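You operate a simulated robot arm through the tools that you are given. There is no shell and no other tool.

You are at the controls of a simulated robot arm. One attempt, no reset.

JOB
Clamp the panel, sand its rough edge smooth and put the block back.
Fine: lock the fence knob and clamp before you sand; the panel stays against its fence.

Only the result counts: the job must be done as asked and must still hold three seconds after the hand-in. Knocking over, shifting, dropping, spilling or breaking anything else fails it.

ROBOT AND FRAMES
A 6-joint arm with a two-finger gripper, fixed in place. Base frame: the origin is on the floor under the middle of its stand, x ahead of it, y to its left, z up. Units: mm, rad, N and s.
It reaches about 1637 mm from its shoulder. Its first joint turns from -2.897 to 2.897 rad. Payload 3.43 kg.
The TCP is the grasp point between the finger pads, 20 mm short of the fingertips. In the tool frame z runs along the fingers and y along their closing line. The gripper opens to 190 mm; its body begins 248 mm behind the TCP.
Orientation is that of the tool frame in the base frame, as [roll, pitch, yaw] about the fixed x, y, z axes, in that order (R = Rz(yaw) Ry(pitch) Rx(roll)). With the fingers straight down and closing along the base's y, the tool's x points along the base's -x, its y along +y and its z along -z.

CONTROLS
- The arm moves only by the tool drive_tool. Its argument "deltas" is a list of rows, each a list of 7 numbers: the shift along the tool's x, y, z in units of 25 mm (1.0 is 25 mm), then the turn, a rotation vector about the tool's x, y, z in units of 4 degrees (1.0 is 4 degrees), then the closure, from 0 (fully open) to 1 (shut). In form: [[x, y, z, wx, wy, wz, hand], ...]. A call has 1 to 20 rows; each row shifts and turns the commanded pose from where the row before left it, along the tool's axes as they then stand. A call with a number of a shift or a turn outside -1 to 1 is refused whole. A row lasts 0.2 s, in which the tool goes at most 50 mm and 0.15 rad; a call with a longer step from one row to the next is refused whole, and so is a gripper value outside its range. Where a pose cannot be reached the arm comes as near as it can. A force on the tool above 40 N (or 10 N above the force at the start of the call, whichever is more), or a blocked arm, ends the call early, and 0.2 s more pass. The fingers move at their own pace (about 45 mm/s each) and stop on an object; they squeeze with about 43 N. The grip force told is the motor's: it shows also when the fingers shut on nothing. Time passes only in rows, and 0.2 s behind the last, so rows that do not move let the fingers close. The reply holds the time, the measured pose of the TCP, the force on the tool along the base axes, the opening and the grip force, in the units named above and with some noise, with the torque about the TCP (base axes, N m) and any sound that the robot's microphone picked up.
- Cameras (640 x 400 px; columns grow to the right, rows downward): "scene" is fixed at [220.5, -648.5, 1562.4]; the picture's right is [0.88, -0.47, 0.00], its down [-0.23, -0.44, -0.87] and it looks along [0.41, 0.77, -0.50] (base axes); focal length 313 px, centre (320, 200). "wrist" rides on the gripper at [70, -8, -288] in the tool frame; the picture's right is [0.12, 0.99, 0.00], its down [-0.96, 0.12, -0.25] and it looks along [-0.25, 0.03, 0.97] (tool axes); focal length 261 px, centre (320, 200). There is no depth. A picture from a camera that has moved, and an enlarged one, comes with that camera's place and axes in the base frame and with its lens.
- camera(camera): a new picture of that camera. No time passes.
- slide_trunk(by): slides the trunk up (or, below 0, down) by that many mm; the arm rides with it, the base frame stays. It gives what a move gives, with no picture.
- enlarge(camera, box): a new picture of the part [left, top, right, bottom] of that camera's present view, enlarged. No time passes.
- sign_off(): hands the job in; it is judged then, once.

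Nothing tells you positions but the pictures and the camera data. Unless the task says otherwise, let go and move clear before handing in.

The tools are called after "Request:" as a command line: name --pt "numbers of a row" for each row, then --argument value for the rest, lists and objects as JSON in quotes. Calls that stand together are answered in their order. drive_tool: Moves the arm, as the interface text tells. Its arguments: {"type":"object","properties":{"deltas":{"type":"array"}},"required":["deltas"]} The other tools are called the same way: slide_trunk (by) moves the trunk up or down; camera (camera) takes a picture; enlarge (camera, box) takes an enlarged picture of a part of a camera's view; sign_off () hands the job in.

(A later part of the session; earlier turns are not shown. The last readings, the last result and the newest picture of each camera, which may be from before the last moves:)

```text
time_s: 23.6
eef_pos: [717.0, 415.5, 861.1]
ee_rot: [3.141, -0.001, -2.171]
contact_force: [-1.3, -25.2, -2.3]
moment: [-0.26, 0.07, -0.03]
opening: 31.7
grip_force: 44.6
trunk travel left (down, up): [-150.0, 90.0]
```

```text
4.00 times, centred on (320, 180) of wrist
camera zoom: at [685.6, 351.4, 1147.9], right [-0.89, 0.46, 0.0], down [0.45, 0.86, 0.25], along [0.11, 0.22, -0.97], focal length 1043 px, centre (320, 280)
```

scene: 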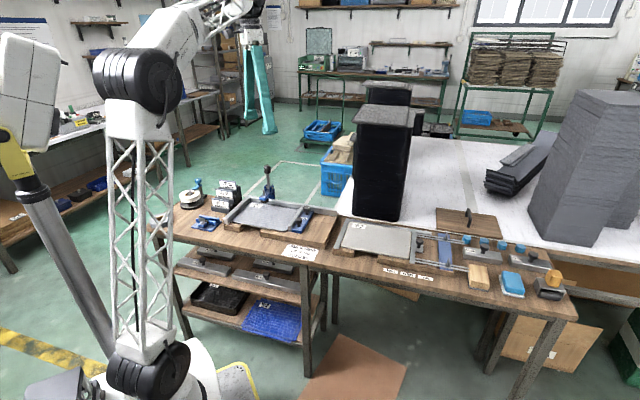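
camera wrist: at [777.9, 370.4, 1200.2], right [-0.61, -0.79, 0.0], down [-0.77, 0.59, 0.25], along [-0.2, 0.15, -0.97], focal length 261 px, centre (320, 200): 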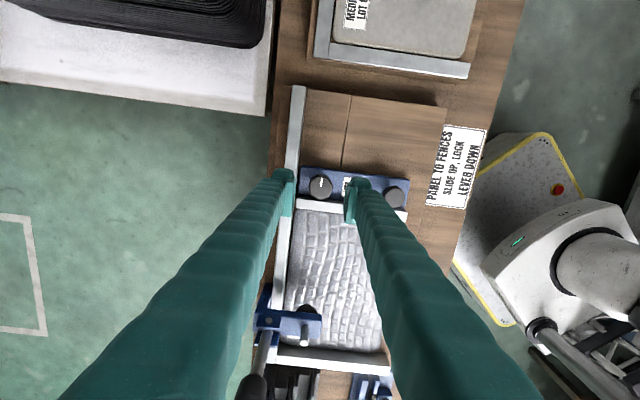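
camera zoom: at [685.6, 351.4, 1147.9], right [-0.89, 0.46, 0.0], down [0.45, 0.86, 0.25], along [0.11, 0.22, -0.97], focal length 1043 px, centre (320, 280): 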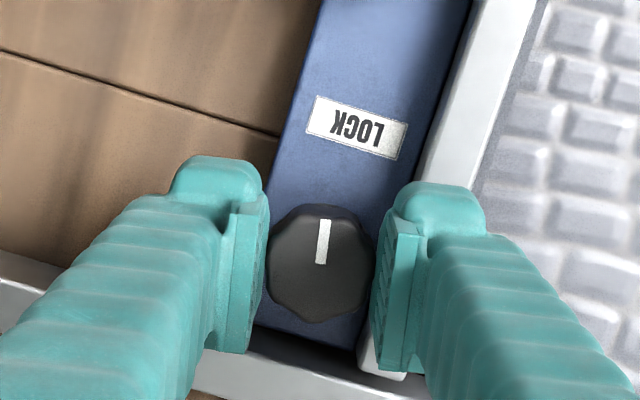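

Request:
drive_tool --pt "0.03 -0.02 0 0 0 1 1" --pt "0 0 0 0 0 1 1" --pt "0 0 0 0 0 0.5 1" --pt "0 0 0 0 0 0 1"

Request:
enlarge --camera "wrist" --box '[260, 130, 380, 230]'

```text
time_s: 24.6
eef_pos: [716.3, 415.9, 861.1]
ee_rot: [-3.14, 0.001, -2.344]
contact_force: [-2.1, -2.5, 0.2]
moment: [0.12, 0.0, 0.0]
opening: 31.3
grip_force: 45.1
trunk travel left (down, up): [-150.0, 90.0]
```

```text
4.00 times, centred on (320, 180) of wrist
camera zoom: at [675.1, 357.7, 1147.8], right [-0.79, 0.61, 0.0], down [0.59, 0.77, 0.25], along [0.15, 0.2, -0.97], focal length 1043 px, centre (320, 280)
```

zoom: 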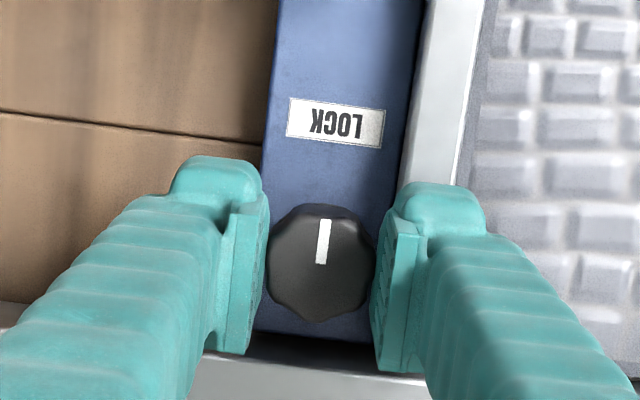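

Request:
drive_tool --pt "0 0 0 0 0 1 1" --pt "0 0 0 0 0 0 1"

Request:
drive_tool --pt "0 0 0 0 0 1 1" --pt "0 0 0 0 0 0 1"

Request:
enlarge --camera "wrist" --box '[260, 130, 380, 230]'

```text
time_s: 25.2
eef_pos: [717.3, 415.6, 861.9]
ee_rot: [-3.14, 0.003, -2.417]
contact_force: [1.1, 3.4, 2.4]
moment: [0.1, 0.01, 0.42]
opening: 31.2
grip_force: 45.1
trunk travel left (down, up): [-150.0, 90.0]
```

```text
time_s: 25.8
eef_pos: [716.7, 415.8, 860.9]
ee_rot: [3.141, 0.001, -2.484]
contact_force: [-1.7, -1.2, 8.1]
moment: [-0.02, 0.07, 0.46]
opening: 31.6
grip_force: 44.8
trunk travel left (down, up): [-150.0, 90.0]
```

```text
4.00 times, centred on (320, 180) of wrist
camera zoom: at [667.7, 363.9, 1147.9], right [-0.7, 0.71, 0.0], down [0.69, 0.68, 0.25], along [0.18, 0.17, -0.97], focal length 1043 px, centre (320, 280)
```

zoom: 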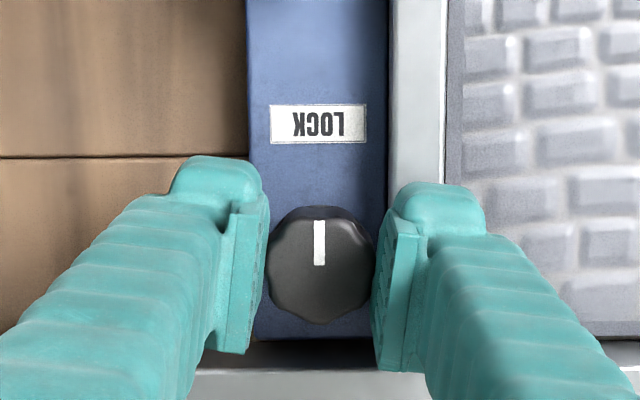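

The knob hit its end stop with the mark pointing at LOCK, so it's locked. I'll release it, rise clear and move over the clamp lever knob at about (612, 587, 1003).

Request:
drive_tool --pt "0 0 0 0 0 0 0.7" --pt "0 0 0 0 0 0 0.7" --pt "0 0 0 0 0 0 0.7" --pt "0 0 -1 0 0 -1 0.7" --pt "0 0 -1 0 0 -1 0.7" --pt "0 0 -1 0 0 0 0.7" --pt "0 0 -1 0 0 0 0.7" --pt "0 0 -1 0 0 0 0.7" --pt "0 0 -1 0 0 0 0.7" --pt "0 0 -1 0 0 0 0.7" --pt "0 0 -1 0 0 0 0.7" --pt "0 0 0 0 0 0 0.7"

Request:
camera --camera "wrist"

Request:
enlarge --camera "scene" --box '[285, 200, 325, 240]'

```text
time_s: 28.4
eef_pos: [716.7, 414.6, 1062.1]
ee_rot: [3.141, 0.0, -2.346]
contact_force: [1.0, 0.4, 0.1]
moment: [0.0, -0.02, 0.01]
opening: 56.9
grip_force: 0.0
trunk travel left (down, up): [-150.0, 90.0]
```

```text
taken
camera wrist: at [674.7, 356.8, 1348.5], right [-0.79, 0.61, 0.0], down [0.59, 0.77, 0.25], along [0.15, 0.2, -0.97], focal length 261 px, centre (320, 200)
```

wrist: 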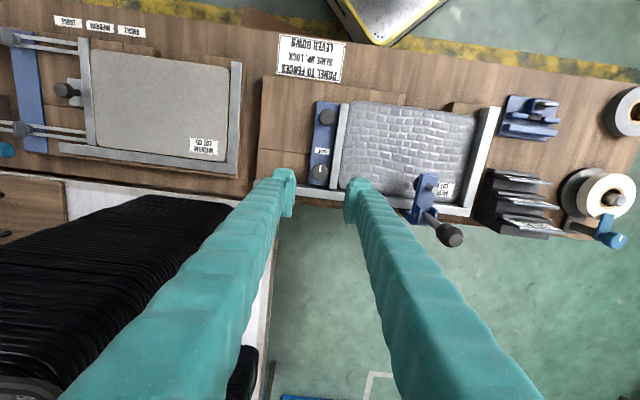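

```text
10.00 times, centred on (305, 220) of scene
camera zoom: at [220.5, -648.5, 1562.4], right [0.88, -0.47, 0.0], down [-0.23, -0.44, -0.87], along [0.41, 0.77, -0.5], focal length 3128 px, centre (470, 0)
```

zoom: 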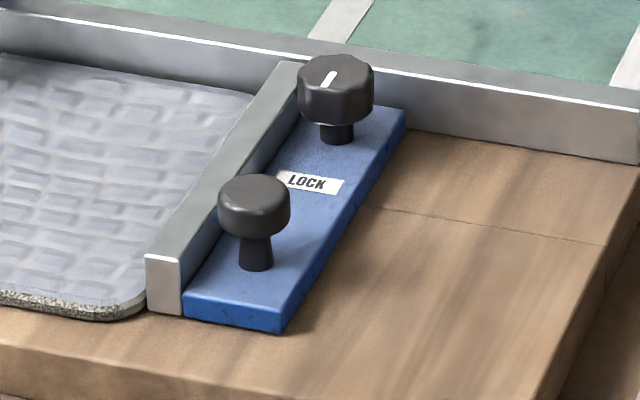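

Request:
enlarge --camera "wrist" --box '[400, 160, 480, 260]'

Request:
drive_tool --pt "-0.3 0.99 0 0 0 0 0.7" --pt "-0.3 0.99 0 0 0 0 0.7" --pt "-0.3 0.99 0 0 0 0 0.7" --pt "-0.3 0.99 0 0 0 0 0.7" --pt "0 0 0 0 0 0 0.7"

Request:
camera --camera "wrist"

```text
4.00 times, centred on (440, 210) of wrist
camera zoom: at [674.7, 356.8, 1348.5], right [-0.79, 0.61, 0.0], down [0.59, 0.77, 0.25], along [0.15, 0.2, -0.97], focal length 1043 px, centre (-160, 160)
```

zoom: 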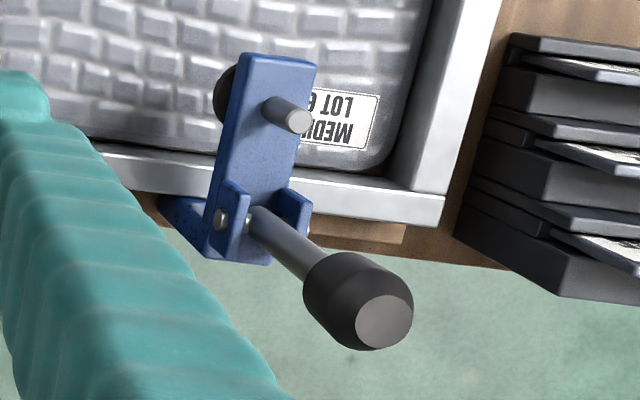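

```text
time_s: 29.6
eef_pos: [666.6, 506.7, 1061.8]
ee_rot: [-3.141, 0.001, -2.347]
contact_force: [0.3, 0.0, 1.2]
moment: [0.01, -0.01, 0.02]
opening: 56.8
grip_force: 0.1
trunk travel left (down, up): [-150.0, 90.0]
```

```text
taken
camera wrist: at [624.7, 448.2, 1348.4], right [-0.79, 0.61, 0.0], down [0.59, 0.77, 0.25], along [0.15, 0.2, -0.97], focal length 261 px, centre (320, 200)
```

wrist: 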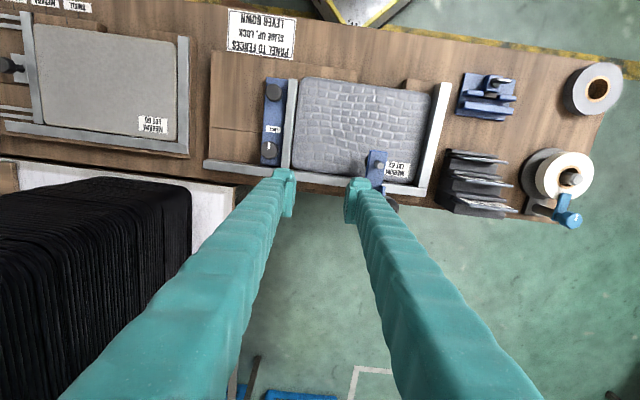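

Request:
drive_tool --pt "-0.2 0.967 0 0 0 0 0.7" --pt "-0.2 0.967 0 0 0 0 0.7" --pt "-0.2 0.967 0 0 0 0 0.7" --pt "-0.2 0.967 0 0 0 0 0.7" --pt "0 0 0 0 0 0 0.7"

Request:
camera --camera "wrist"

Request:
enlarge --camera "scene" --box '[230, 100, 330, 220]'

```text
time_s: 30.8
eef_pos: [611.9, 588.0, 1058.9]
ee_rot: [3.142, 0.001, -2.346]
contact_force: [-0.3, 0.1, 0.1]
moment: [0.04, 0.02, -0.01]
opening: 57.1
grip_force: 0.2
trunk travel left (down, up): [-150.0, 90.0]
```

```text
taken
camera wrist: at [570.0, 529.5, 1345.3], right [-0.79, 0.61, 0.0], down [0.59, 0.77, 0.25], along [0.15, 0.2, -0.97], focal length 261 px, centre (320, 200)
```

wrist: 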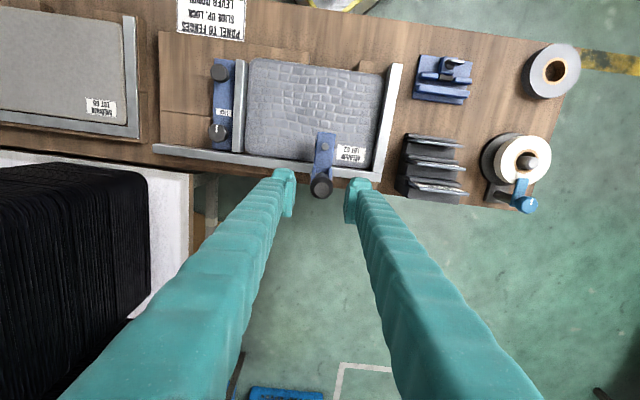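

```text
3.33 times, centred on (280, 160) of scene
camera zoom: at [220.5, -648.5, 1562.4], right [0.88, -0.47, 0.0], down [-0.23, -0.44, -0.87], along [0.41, 0.77, -0.5], focal length 1043 px, centre (453, 333)
```

zoom: 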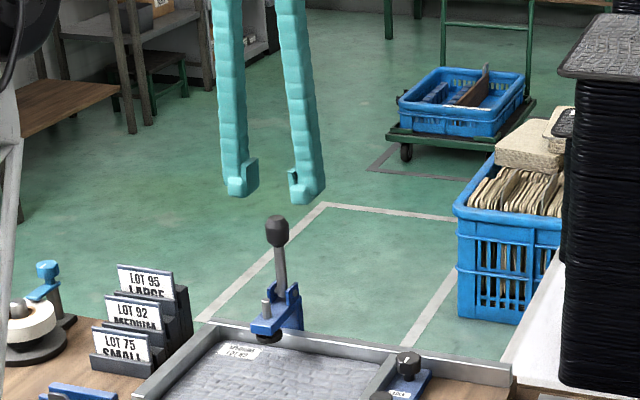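

I'm centred over the lever knob. I'll descend so the pads straddle it, then grip.

Request:
drive_tool --pt "0 0.02 0.95 0 0 0 0.7" --pt "0 0.02 0.95 0 0 0 0.7" --pt "0 0 0.95 0 0 0 0.7" --pt "0 0 0 0 0 0 0.7"

Request:
enlarge --camera "wrist" --box '[270, 130, 370, 230]'

Request:
enlarge --camera "scene" --box '[240, 130, 310, 220]'

```text
time_s: 31.8
eef_pos: [612.0, 588.8, 987.6]
ee_rot: [3.141, -0.001, -2.347]
contact_force: [0.6, 0.4, 0.6]
moment: [-0.01, 0.0, -0.03]
opening: 56.6
grip_force: 0.1
trunk travel left (down, up): [-150.0, 90.0]
```

```text
4.00 times, centred on (320, 180) of wrist
camera zoom: at [569.8, 531.3, 1274.4], right [-0.79, 0.61, 0.0], down [0.59, 0.77, 0.25], along [0.15, 0.2, -0.97], focal length 1043 px, centre (320, 280)
```

zoom: 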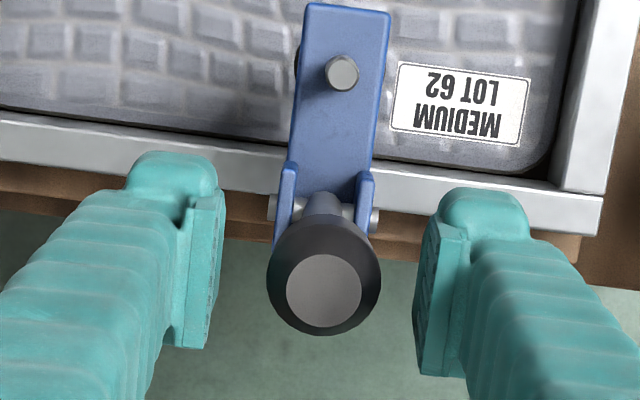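

```text
4.44 times, centred on (275, 175) of scene
camera zoom: at [220.5, -648.5, 1562.4], right [0.88, -0.47, 0.0], down [-0.23, -0.44, -0.87], along [0.41, 0.77, -0.5], focal length 1390 px, centre (520, 311)
```

zoom: 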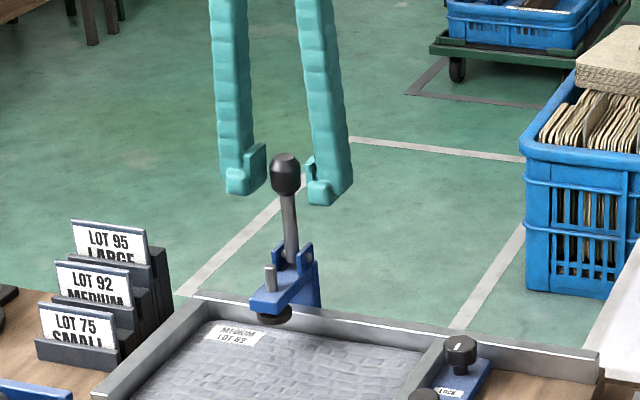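

Request:
drive_tool --pt "0 0 0 0 0 0 1" --pt "0 0 0 0 0 0 1" --pt "0 0 0 0 0 0 1" --pt "0 0 0 0 0 0 1"

Request:
drive_tool --pt "-0.1 0 0 0 0 0 1" --pt "-0.1 0 0 0 0 0 1" --pt "0 0 0 0 0 0 1"

Request:
enlarge --camera "scene" --box '[240, 130, 310, 220]'

```text
time_s: 32.8
eef_pos: [610.2, 590.2, 988.4]
ee_rot: [3.14, 0.0, -2.345]
contact_force: [-8.9, 8.1, -1.2]
moment: [0.03, 0.08, 0.02]
opening: 28.5
grip_force: 45.2
trunk travel left (down, up): [-150.0, 90.0]
```

```text
time_s: 33.4
eef_pos: [610.8, 591.3, 987.8]
ee_rot: [3.141, -0.01, -2.345]
contact_force: [-19.8, -3.4, -1.3]
moment: [0.52, -0.28, -0.05]
opening: 28.1
grip_force: 45.0
trunk travel left (down, up): [-150.0, 90.0]
stopped in row 3: the force on the tool passed its limit at 43 N (the readings are from after the stop); the commanded pose is now the measured one
```

```text
4.44 times, centred on (275, 175) of scene
camera zoom: at [220.5, -648.5, 1562.4], right [0.88, -0.47, 0.0], down [-0.23, -0.44, -0.87], along [0.41, 0.77, -0.5], focal length 1390 px, centre (520, 311)
```

zoom: 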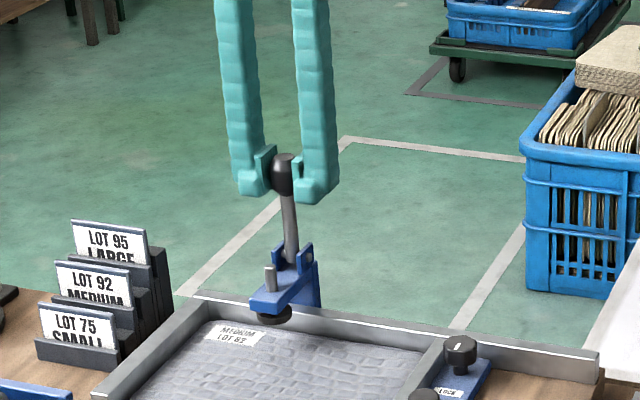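

Pushing it backward meets a hard stop, so the lever should swing forward over the panel. I'll test that with small moves.

Request:
drive_tool --pt "0.1 -0.02 0 0 0 0 1" --pt "0.1 -0.02 0 0 0 0 1" --pt "0.1 0 0 0 0 0 1" --pt "0.1 0 0 0 0 0 1" --pt "0 0 0 0 0 0 1"

Request:
enlarge --camera "scene" --box '[240, 130, 310, 220]'

```text
time_s: 34.6
eef_pos: [605.1, 584.2, 987.5]
ee_rot: [-3.141, -0.006, -2.345]
contact_force: [-6.0, 31.9, -0.7]
moment: [1.02, -0.8, -0.05]
opening: 28.3
grip_force: 45.6
trunk travel left (down, up): [-150.0, 90.0]
```

```text
4.44 times, centred on (275, 175) of scene
camera zoom: at [220.5, -648.5, 1562.4], right [0.88, -0.47, 0.0], down [-0.23, -0.44, -0.87], along [0.41, 0.77, -0.5], focal length 1390 px, centre (520, 311)
```

zoom: 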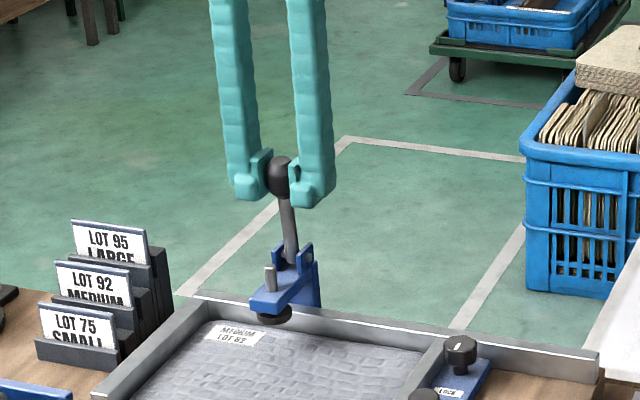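

The lever does move forward. I'll correct the sideways load, then follow the lever's arc, tilting the tool along with it.

Request:
drive_tool --pt "0.1 0.06 0 0 -1 0 1" --pt "0.2 0.04 0 0 -1 0 1" --pt "0 0 0 0 0 0 1"

Request:
enlarge --camera "scene" --box '[240, 130, 310, 220]'

```text
time_s: 35.4
eef_pos: [599.3, 578.2, 985.9]
ee_rot: [-3.141, 0.129, -2.347]
contact_force: [-12.2, -3.4, -19.2]
moment: [-0.95, 0.92, 0.02]
opening: 28.0
grip_force: 45.1
trunk travel left (down, up): [-150.0, 90.0]
```

```text
4.44 times, centred on (275, 175) of scene
camera zoom: at [220.5, -648.5, 1562.4], right [0.88, -0.47, 0.0], down [-0.23, -0.44, -0.87], along [0.41, 0.77, -0.5], focal length 1390 px, centre (520, 311)
```

zoom: 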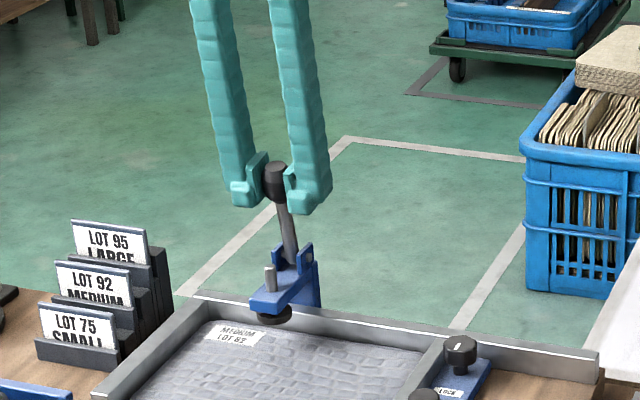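

Request:
drive_tool --pt "0.25 0 0.03 0 -1 0 1" --pt "0.25 0 0.03 0 -1 0 1" --pt "0.25 0 0.03 0 -1 0 1" --pt "0 0 0 0 0 0 1"

Request:
drive_tool --pt "0.25 0 0.02 0 -1 0 1" --pt "0.25 0 0.02 0 -1 0 1" --pt "0.25 0 0.02 0 -1 0 1" --pt "0 0 0 0 0 0 1"

Request:
enlarge --camera "scene" --box '[240, 130, 310, 220]'

```text
time_s: 36.4
eef_pos: [588.3, 567.8, 982.0]
ee_rot: [3.141, 0.344, -2.346]
contact_force: [12.4, 6.4, -5.8]
moment: [0.57, -0.68, -0.03]
opening: 28.0
grip_force: 44.8
trunk travel left (down, up): [-150.0, 90.0]
```

```text
time_s: 37.4
eef_pos: [576.3, 554.3, 972.7]
ee_rot: [-3.141, 0.552, -2.343]
contact_force: [-1.3, 10.4, 3.6]
moment: [0.36, -0.53, 0.04]
opening: 28.2
grip_force: 44.7
trunk travel left (down, up): [-150.0, 90.0]
```

```text
4.44 times, centred on (275, 175) of scene
camera zoom: at [220.5, -648.5, 1562.4], right [0.88, -0.47, 0.0], down [-0.23, -0.44, -0.87], along [0.41, 0.77, -0.5], focal length 1390 px, centre (520, 311)
```

zoom: 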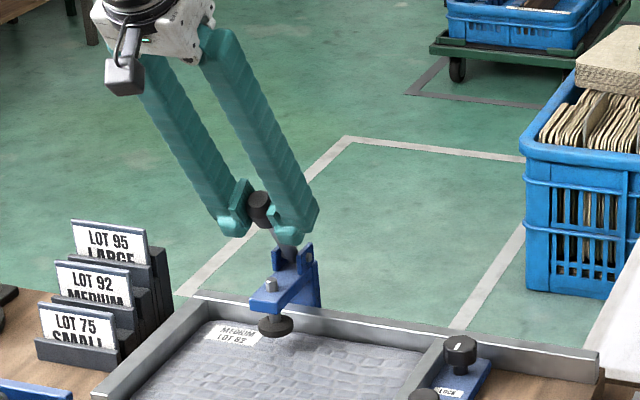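

Request:
drive_tool --pt "0.25 0 0 0 -1 0 1" --pt "0.25 0 0 0 -1 0 1" --pt "0.25 0 0 0 -1 0 1" --pt "0.25 0 0 0 -1 0 1" --pt "0 0 0 0 0 0 1"

Request:
enlarge --camera "scene" --box '[240, 130, 310, 220]'

Request:
camera --camera "scene"

```text
time_s: 38.6
eef_pos: [562.7, 540.8, 956.1]
ee_rot: [3.141, 0.831, -2.347]
contact_force: [10.8, 27.1, -16.9]
moment: [0.23, -0.37, -0.04]
opening: 28.2
grip_force: 44.9
trunk travel left (down, up): [-150.0, 90.0]
```

```text
4.44 times, centred on (275, 175) of scene
camera zoom: at [220.5, -648.5, 1562.4], right [0.88, -0.47, 0.0], down [-0.23, -0.44, -0.87], along [0.41, 0.77, -0.5], focal length 1390 px, centre (520, 311)
```

zoom: 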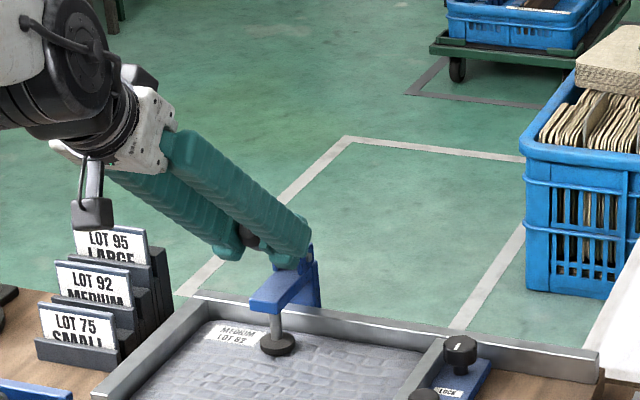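

```text
taken
```

scene: 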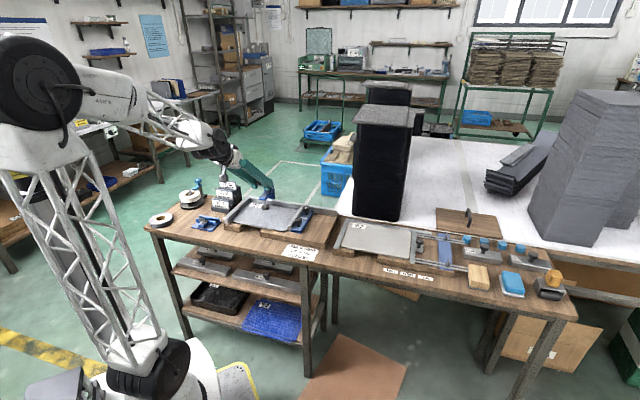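

Request:
drive_tool --pt "0.1 0.03 0.08 0 -0.5 0 1" --pt "0.24 0 0.03 0 -1 0 1" --pt "0.24 0 0.02 0 -1 0 1" --pt "0 0 0 0 0 0 1"

Request:
enlarge --camera "scene" --box '[240, 150, 310, 220]'

```text
time_s: 39.2
eef_pos: [559.1, 538.5, 953.2]
ee_rot: [3.113, 0.874, -2.357]
contact_force: [64.8, -60.7, 4.4]
moment: [0.07, -0.69, -0.57]
opening: 28.7
grip_force: 45.2
out of reach, approached as far as the arm can: row 2
trunk travel left (down, up): [-150.0, 90.0]
stopped in row 3: the force on the tool passed its limit at 63 N (the readings are from after the stop); the commanded pose is now the measured one
```

```text
5.71 times, centred on (275, 185) of scene
camera zoom: at [220.5, -648.5, 1562.4], right [0.88, -0.47, 0.0], down [-0.23, -0.44, -0.87], along [0.41, 0.77, -0.5], focal length 1788 px, centre (577, 286)
```

zoom: 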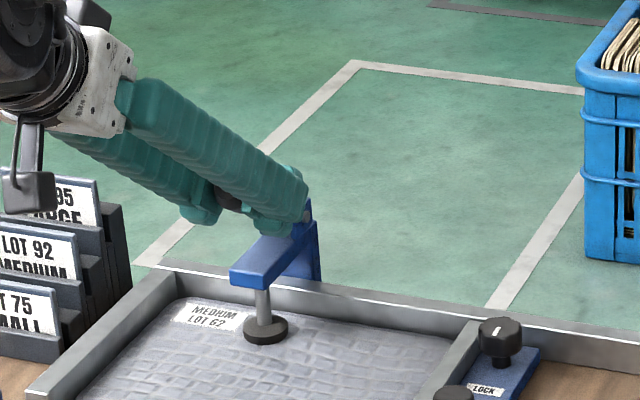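

The tilt reached the arm's limit and side load built up. I'll open the fingers to relieve it and then finish the lever by pushing down.

Request:
drive_tool --pt "0 0 0 0 0 0 0.75" --pt "0 0 0 0 0 0 0.75" --pt "0 0 0 0 0 0 0.75"

Request:
enlarge --camera "scene" --box '[240, 150, 310, 220]'

Request:
camera --camera "wrist"

```text
time_s: 40.0
eef_pos: [554.6, 547.3, 952.5]
ee_rot: [3.117, 0.876, -2.349]
contact_force: [1.3, -0.6, -0.6]
moment: [0.03, 0.0, 0.01]
opening: 48.7
grip_force: 1.1
trunk travel left (down, up): [-150.0, 90.0]
```

```text
5.71 times, centred on (275, 185) of scene
camera zoom: at [220.5, -648.5, 1562.4], right [0.88, -0.47, 0.0], down [-0.23, -0.44, -0.87], along [0.41, 0.77, -0.5], focal length 1788 px, centre (577, 286)
```

zoom: 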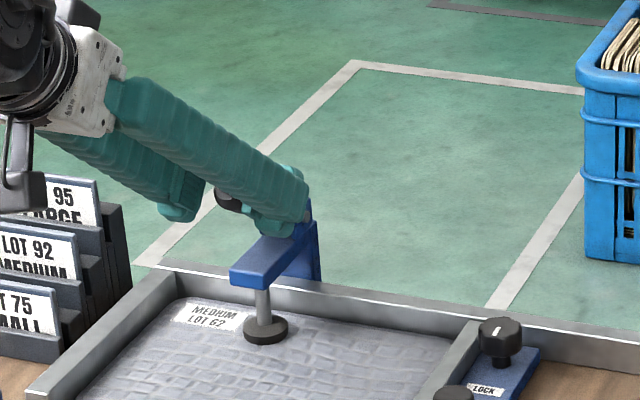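

```text
taken
camera wrist: at [380.3, 344.0, 1081.1], right [-0.77, 0.63, -0.08], down [0.22, 0.38, 0.9], along [0.59, 0.68, -0.43], focal length 261 px, centre (320, 200)
```

wrist: 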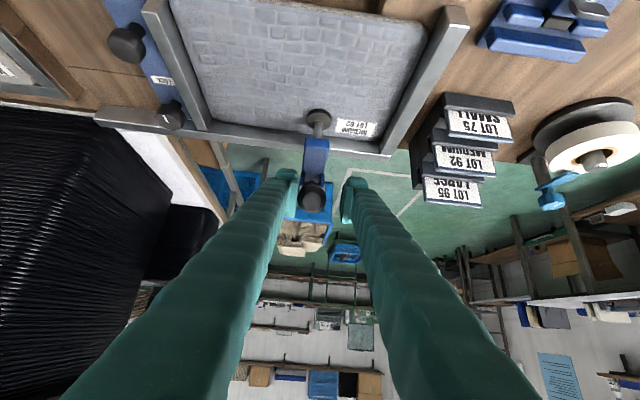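

Request:
drive_tool --pt "0 0 -0.6 0 0 0 0.7" --pt "0 0 -0.8 0 0 0 0.7" --pt "0 0 -0.9 0 0 0 0.7" --pt "0 0 -0.9 0 0 0 0.7" --pt "0 0 0 0.35 1 0 0.7" --pt "0 0 0 0 1 0 0.7" --pt "0 0 0 0 1 0 0.7" --pt "0 0 0 0 1 0 0.7" --pt "0 0 0 0 1 0 0.7" --pt "0 0 0 0 1 0 0.7" --pt "0 0 0 0 1 0 0.7" --pt "0 0 0 0 1 0 0.7" --pt "0 0 0 0 1 0 0.7" --pt "0 0 0 0 0.8 0 0.7" --pt "0 0 0 0 0 0 0.7"

Request:
enlarge --camera "scene" --box '[220, 120, 320, 220]'

Request:
camera --camera "wrist"

```text
time_s: 43.2
eef_pos: [510.7, 501.5, 1003.2]
ee_rot: [3.141, 0.19, -2.347]
contact_force: [0.1, 1.0, -0.3]
moment: [-0.02, 0.04, 0.01]
opening: 57.1
grip_force: 0.1
trunk travel left (down, up): [-150.0, 90.0]
```

```text
4.00 times, centred on (270, 170) of scene
camera zoom: at [220.5, -648.5, 1562.4], right [0.88, -0.47, 0.0], down [-0.23, -0.44, -0.87], along [0.41, 0.77, -0.5], focal length 1251 px, centre (520, 320)
```

zoom: 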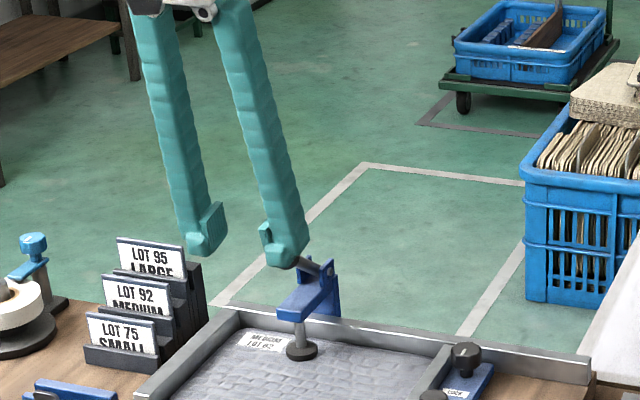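

```text
taken
camera wrist: at [432.5, 405.0, 1271.1], right [-0.79, 0.61, -0.02], down [0.55, 0.72, 0.43], along [0.28, 0.32, -0.9], focal length 261 px, centre (320, 200)
```

wrist: 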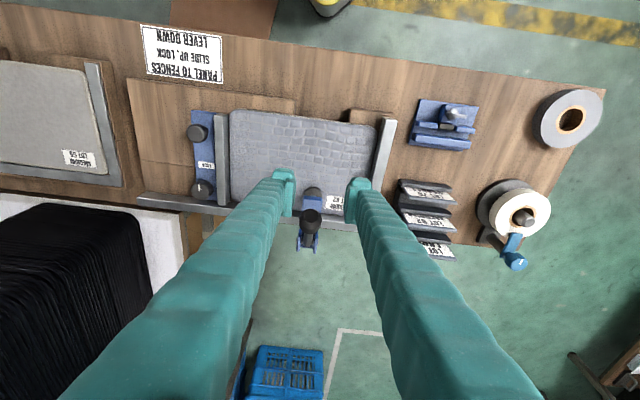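

Request:
drive_tool --pt "-0.7 -0.13 0 0 0 0 0.7" --pt "-0.7 -0.13 0 0 0 0 0.7" --pt "-0.58 -0.12 0 0 0 0 0.7" --pt "0 0 0 0 0 0 0.7"

Request:
enlarge --camera "wrist" --box '[270, 140, 370, 240]'

```text
time_s: 44.2
eef_pos: [552.4, 528.9, 1012.1]
ee_rot: [3.141, 0.192, -2.345]
contact_force: [0.2, 0.1, -0.3]
moment: [-0.04, -0.01, 0.02]
opening: 57.2
grip_force: 0.1
trunk travel left (down, up): [-150.0, 90.0]
```

```text
4.00 times, centred on (320, 190) of wrist
camera zoom: at [472.9, 432.6, 1279.7], right [-0.79, 0.61, -0.02], down [0.55, 0.72, 0.43], along [0.28, 0.32, -0.9], focal length 1043 px, centre (320, 240)
```

zoom: 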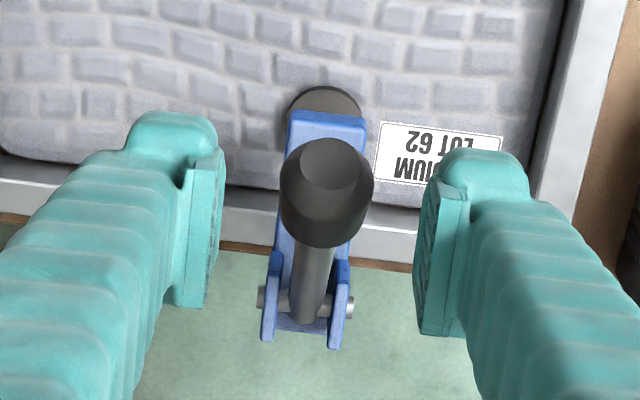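

Request:
drive_tool --pt "0 0.02 0.8 0 0 0 0.7" --pt "0 0.02 0.8 0 0 0 0.7" --pt "0 0 0.8 0 0 0 0.7" --pt "0 0 0 0 0 0 0.7"

Request:
enlarge --camera "wrist" --box '[270, 140, 370, 240]'

Request:
enlarge --camera "scene" --box '[240, 140, 310, 220]'

```text
time_s: 45.2
eef_pos: [560.3, 536.9, 954.6]
ee_rot: [3.141, 0.191, -2.346]
contact_force: [-0.3, 0.0, 0.3]
moment: [-0.01, 0.01, 0.01]
opening: 57.0
grip_force: 0.1
trunk travel left (down, up): [-150.0, 90.0]
```

```text
4.00 times, centred on (320, 190) of wrist
camera zoom: at [480.0, 439.8, 1222.2], right [-0.79, 0.61, -0.02], down [0.55, 0.72, 0.43], along [0.28, 0.32, -0.9], focal length 1043 px, centre (320, 240)
```

zoom: 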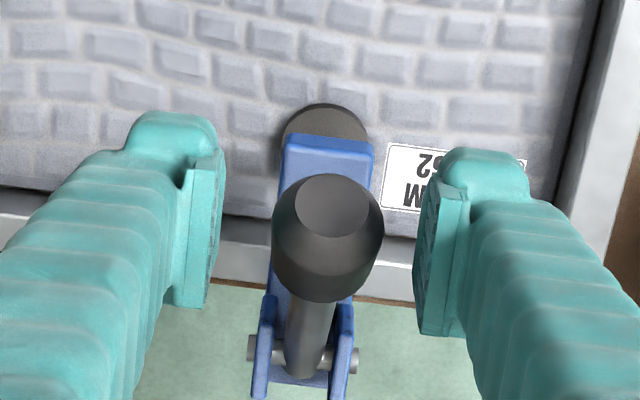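

```text
5.00 times, centred on (275, 180) of scene
camera zoom: at [220.5, -648.5, 1562.4], right [0.88, -0.47, 0.0], down [-0.23, -0.44, -0.87], along [0.41, 0.77, -0.5], focal length 1564 px, centre (545, 300)
```

zoom: 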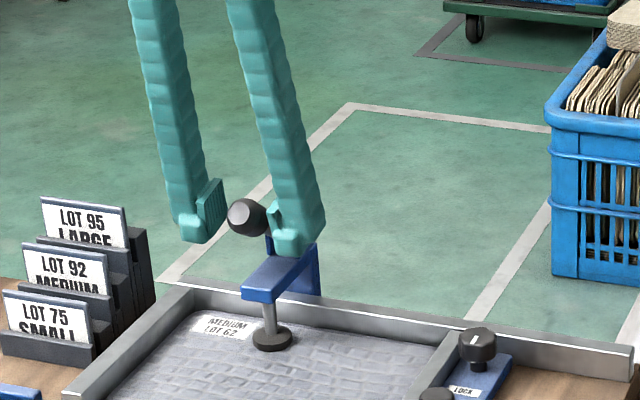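

Knob is between the pads. I'll grip it and continue following the arc down, tilting from here.

Request:
drive_tool --pt "0 0 0 0 0 0 1" --pt "0 0 0 0 0 0 1" --pt "0 0 0 0 0 0 1" --pt "0 0 0 0 0 0 1"

```text
time_s: 46.2
eef_pos: [559.4, 536.6, 953.6]
ee_rot: [3.141, 0.19, -2.346]
contact_force: [-16.4, 11.6, 0.2]
moment: [-0.06, 0.18, 0.03]
opening: 28.7
grip_force: 44.9
trunk travel left (down, up): [-150.0, 90.0]
```

Request:
drive_tool --pt "0 0.08 0 0 0 0 1" --pt "0.184 0 0.171 0 -1 0 1" --pt "0.184 0 0.171 0 -1 0 1" --pt "0.184 0 0.171 0 -1 0 1" --pt "0 0 0 0 0 0 1"

Request:
enlarge --camera "scene" --box '[240, 140, 310, 220]'

```text
time_s: 47.4
eef_pos: [551.8, 530.1, 938.7]
ee_rot: [-3.141, 0.399, -2.346]
contact_force: [-19.0, -10.3, -6.6]
moment: [-0.82, 0.73, 0.04]
opening: 28.4
grip_force: 45.8
trunk travel left (down, up): [-150.0, 90.0]
```

```text
5.00 times, centred on (275, 180) of scene
camera zoom: at [220.5, -648.5, 1562.4], right [0.88, -0.47, 0.0], down [-0.23, -0.44, -0.87], along [0.41, 0.77, -0.5], focal length 1564 px, centre (545, 300)
```

zoom: 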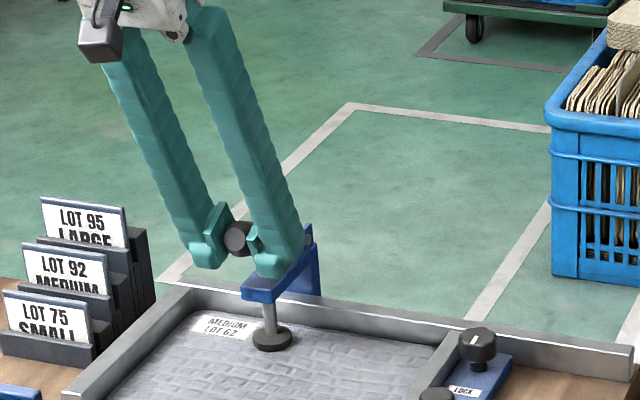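

Request:
drive_tool --pt "0.21 0.02 0.171 0 -1 0 1" --pt "0.19 0 0.171 0 -1 0 1" --pt "0 0 0 0 0 0 1"

Request:
drive_tool --pt "0.19 0 0.171 0 -1 0 1" --pt "0.184 0 0.171 0 -1 0 1" --pt "0 0 0 0 0 0 1"

Request:
enlarge --camera "scene" --box '[240, 140, 310, 220]'

```text
time_s: 48.2
eef_pos: [548.5, 527.8, 927.8]
ee_rot: [-3.14, 0.541, -2.349]
contact_force: [12.4, -11.2, -9.6]
moment: [-0.41, 0.34, -0.34]
opening: 28.4
grip_force: 45.0
trunk travel left (down, up): [-150.0, 90.0]
```

```text
time_s: 49.0
eef_pos: [547.3, 525.5, 915.0]
ee_rot: [-3.141, 0.682, -2.347]
contact_force: [26.9, -26.2, 9.2]
moment: [0.03, -0.09, -0.48]
opening: 28.3
grip_force: 45.2
trunk travel left (down, up): [-150.0, 90.0]
```

```text
5.00 times, centred on (275, 180) of scene
camera zoom: at [220.5, -648.5, 1562.4], right [0.88, -0.47, 0.0], down [-0.23, -0.44, -0.87], along [0.41, 0.77, -0.5], focal length 1564 px, centre (545, 300)
```

zoom: 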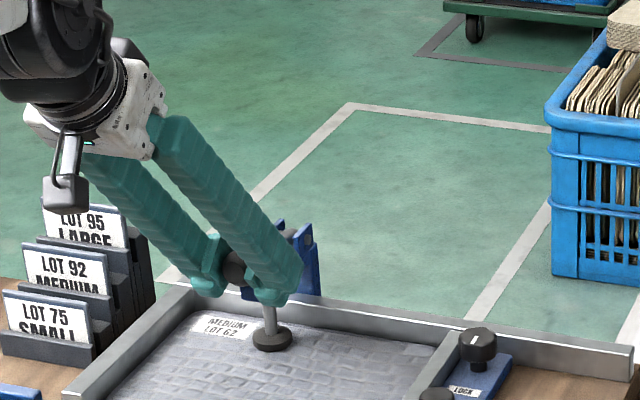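

Request:
drive_tool --pt "0 0 0 0 0 0 0.75" --pt "0 0 0 0 0 0 0.75" --pt "0 0 0 0 0 0 0.75"

Request:
enlarge --camera "wrist" --box '[270, 140, 370, 240]'

Request:
enlarge --camera "scene" --box '[245, 165, 305, 215]'

```text
time_s: 49.8
eef_pos: [546.0, 525.3, 913.2]
ee_rot: [3.141, 0.68, -2.347]
contact_force: [0.3, 0.3, -0.9]
moment: [0.0, 0.0, -0.03]
opening: 47.4
grip_force: 0.1
trunk travel left (down, up): [-150.0, 90.0]
```

```text
4.00 times, centred on (320, 190) of wrist
camera zoom: at [388.2, 350.6, 1091.1], right [-0.77, 0.63, -0.08], down [0.33, 0.5, 0.8], along [0.54, 0.59, -0.6], focal length 1043 px, centre (320, 240)
```

zoom: 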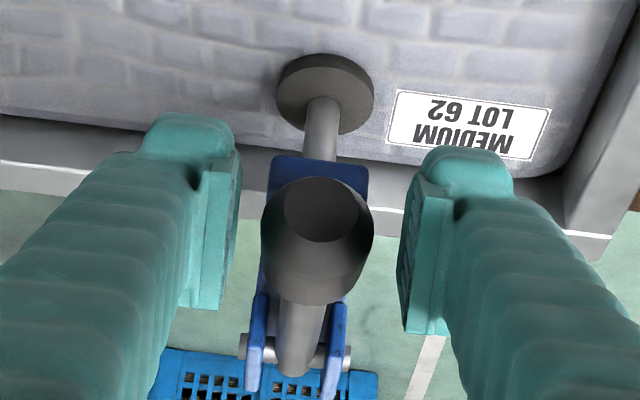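

```text
8.00 times, centred on (275, 190) of scene
camera zoom: at [220.5, -648.5, 1562.4], right [0.88, -0.47, 0.0], down [-0.23, -0.44, -0.87], along [0.41, 0.77, -0.5], focal length 2503 px, centre (680, 280)
```

zoom: 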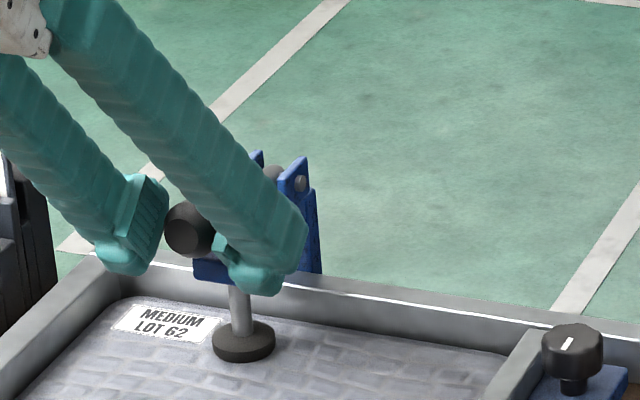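

The lever is down about 79° with the foot on the panel. I'll retract, go vertical, close the fingers and press down on the lever knob to its stop.

Request:
drive_tool --pt "0 0 -0.6 0 0 0 0.7" --pt "0 0 -0.8 0 0 0 0.7" --pt "0 0 -0.9 0 0 0 0.7" --pt "0 0 -0.9 0 0 0 0.7" --pt "0 0 0 0 1 0 0.7" --pt "0 0 0 0 1 0 0.7" --pt "0 0 0 0 1 0 0.7" --pt "0 0 0 0 1 0 0.7" --pt "0 0 0 0 1 0 0.8" --pt "0 0 0 0 1 0 0.9" --pt "0 0 0 0 1 0 1" --pt "0 0 0 0 1 0 1" --pt "0 0 0 0 1 0 1" --pt "0 0 0 0 0.74 0 1" --pt "0 0 -0.8 0 0 0 1" --pt "0 0 0 0 0 0 1"

Request:
enlarge --camera "wrist" --box '[240, 130, 400, 260]'

```text
time_s: 53.2
eef_pos: [508.3, 490.8, 996.9]
ee_rot: [-3.141, 0.001, -2.344]
contact_force: [0.3, 0.1, -0.2]
moment: [0.01, -0.01, -0.01]
opening: 0.1
grip_force: 34.4
trunk travel left (down, up): [-150.0, 90.0]
```

```text
3.08 times, centred on (320, 195) of wrist
camera zoom: at [467.5, 433.2, 1282.9], right [-0.79, 0.61, 0.0], down [0.59, 0.77, 0.25], along [0.15, 0.2, -0.97], focal length 802 px, centre (320, 215)
```

zoom: 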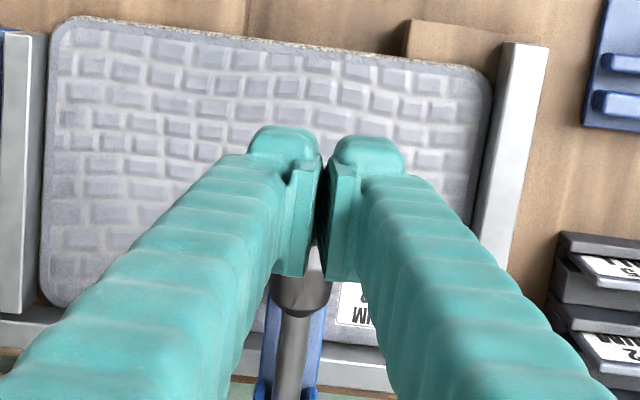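

Request:
drive_tool --pt "-0.7 -0.05 0 0 0 0 1" --pt "-0.7 -0.05 0 0 0 0 1" --pt "-0.67 -0.04 0 0 0 0 1" --pt "0 0 0.7 0 0 0 1" --pt "0 0 0.7 0 0 0 1" --pt "0 0 0 0 0 0 1"

Request:
enlarge --camera "scene" --box '[245, 155, 305, 215]'

```text
time_s: 54.6
eef_pos: [548.3, 525.1, 961.3]
ee_rot: [-3.141, 0.0, -2.347]
contact_force: [0.5, -0.6, -0.8]
moment: [0.02, -0.01, 0.02]
opening: 0.0
grip_force: 34.0
trunk travel left (down, up): [-150.0, 90.0]
```

```text
6.67 times, centred on (275, 185) of scene
camera zoom: at [220.5, -648.5, 1562.4], right [0.88, -0.47, 0.0], down [-0.23, -0.44, -0.87], along [0.41, 0.77, -0.5], focal length 2086 px, centre (620, 300)
```

zoom: 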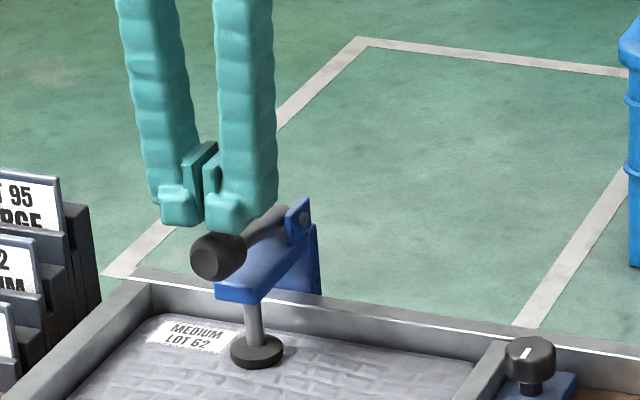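

Request:
drive_tool --pt "0 0 0.25 0 0 0 1" --pt "0 0 0.25 0 0 0 1" --pt "0 0 0.2 0 0 0 1" --pt "0 0 0.2 0 0 0 1" --pt "0 0 0 0 0 0 1"

Request:
enlarge --camera "scene" --box '[245, 155, 305, 215]'

```text
time_s: 55.5
eef_pos: [550.0, 526.5, 950.3]
ee_rot: [-3.141, 0.008, -2.347]
contact_force: [-5.8, -1.2, 21.6]
moment: [0.0, 0.29, -0.01]
opening: 0.2
grip_force: 33.7
trunk travel left (down, up): [-150.0, 90.0]
stopped in row 4: the force on the tool passed its limit at 47 N (the readings are from after the stop); the commanded pose is now the measured one
```

```text
6.67 times, centred on (275, 185) of scene
camera zoom: at [220.5, -648.5, 1562.4], right [0.88, -0.47, 0.0], down [-0.23, -0.44, -0.87], along [0.41, 0.77, -0.5], focal length 2086 px, centre (620, 300)
```

zoom: 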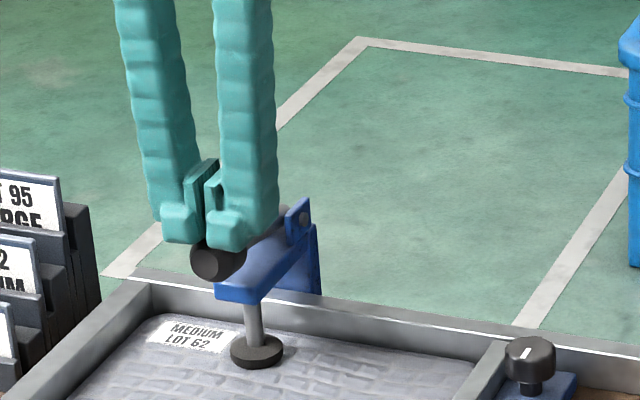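

Request:
drive_tool --pt "0 0 0.04 0 0 0 1" --pt "0 0 0 0 0 0 1"

Request:
drive_tool --pt "0 0 0.04 0 0 0 1" --pt "0 0 0 0 0 0 1"

Request:
enlarge --camera "scene" --box '[250, 175, 290, 215]'

```text
time_s: 56.1
eef_pos: [550.4, 527.0, 947.9]
ee_rot: [3.14, 0.011, -2.348]
contact_force: [-10.5, -1.3, 22.0]
moment: [0.0, 0.35, -0.05]
opening: 0.0
grip_force: 34.4
trunk travel left (down, up): [-150.0, 90.0]
stopped in row 2: the force on the tool passed its limit at 41 N (the readings are from after the stop); the commanded pose is now the measured one
```

```text
time_s: 56.7
eef_pos: [549.2, 527.8, 949.7]
ee_rot: [3.138, 0.011, -2.349]
contact_force: [-10.1, -1.1, 21.2]
moment: [-0.01, 0.31, -0.06]
opening: 5.8
grip_force: 34.6
trunk travel left (down, up): [-150.0, 90.0]
stopped in row 2: the force on the tool passed its limit at 41 N (the readings are from after the stop); the commanded pose is now the measured one
```

```text
10.00 times, centred on (270, 195) of scene
camera zoom: at [220.5, -648.5, 1562.4], right [0.88, -0.47, 0.0], down [-0.23, -0.44, -0.87], along [0.41, 0.77, -0.5], focal length 3128 px, centre (820, 250)
```

zoom: 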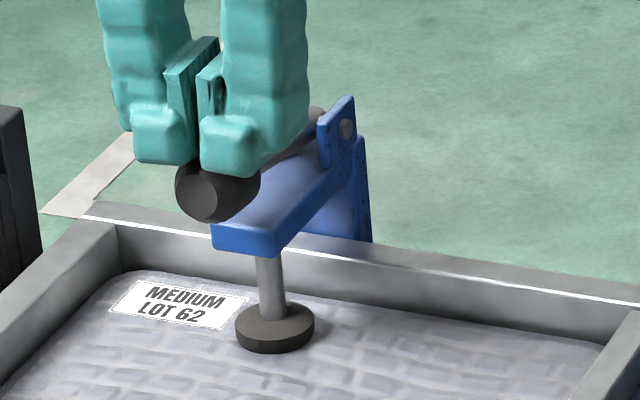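

The lever is at a hard stop with the foot down on the panel. I'll lift away and check that the clamp holds.

Request:
drive_tool --pt "0 0 -0.5 0 0 0 1" --pt "0 0 -0.9 0 0 0 1" --pt "0 0 -1 0 0 0 1" --pt "0 0 -1 0 0 0 0.9" --pt "0 0 -1 0 0 0 0.8" --pt "0 0 0 0 0 0 0.7"

Request:
enlarge --camera "scene" --box '[250, 175, 290, 215]'

Request:
enlarge --camera "wrist" --box '[200, 50, 440, 230]'

Request:
enlarge --camera "scene" --box '[455, 240, 575, 310]'

```text
time_s: 58.1
eef_pos: [550.6, 527.6, 1058.5]
ee_rot: [3.141, 0.009, -2.347]
contact_force: [0.5, -0.7, 0.6]
moment: [-0.02, -0.05, 0.01]
opening: 56.9
grip_force: 0.0
trunk travel left (down, up): [-150.0, 90.0]
```

```text
10.00 times, centred on (270, 195) of scene
camera zoom: at [220.5, -648.5, 1562.4], right [0.88, -0.47, 0.0], down [-0.23, -0.44, -0.87], along [0.41, 0.77, -0.5], focal length 3128 px, centre (820, 250)
```

zoom: 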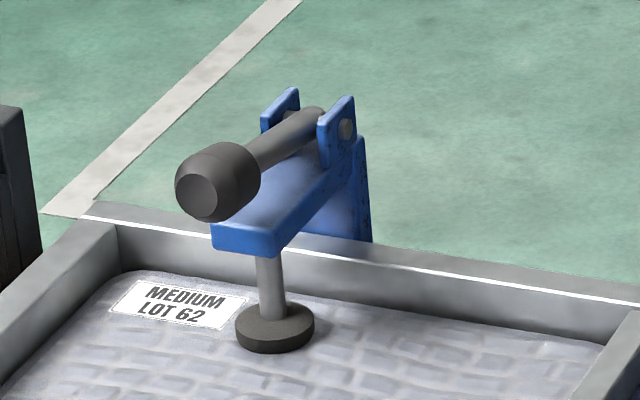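

```text
2.22 times, centred on (320, 140) of wrist
camera zoom: at [506.9, 467.6, 1343.9], right [-0.79, 0.61, 0.0], down [0.59, 0.77, 0.26], along [0.16, 0.2, -0.97], focal length 579 px, centre (320, 333)
```

zoom: 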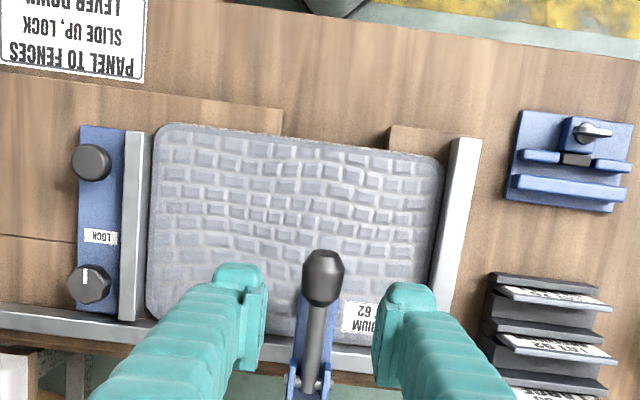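

```text
5.33 times, centred on (515, 275) of scene
camera zoom: at [220.5, -648.5, 1562.4], right [0.88, -0.47, 0.0], down [-0.23, -0.44, -0.87], along [0.41, 0.77, -0.5], focal length 1668 px, centre (-720, -200)
```

zoom: 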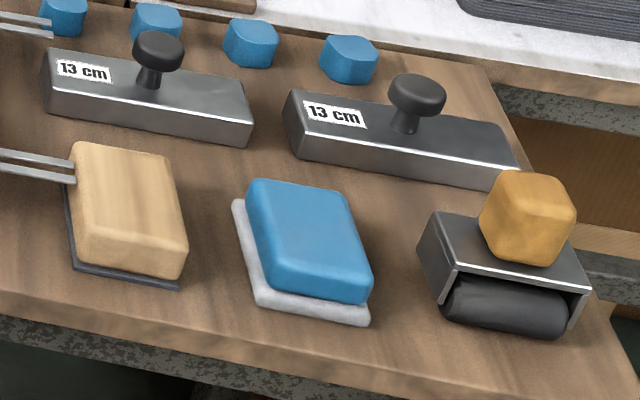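

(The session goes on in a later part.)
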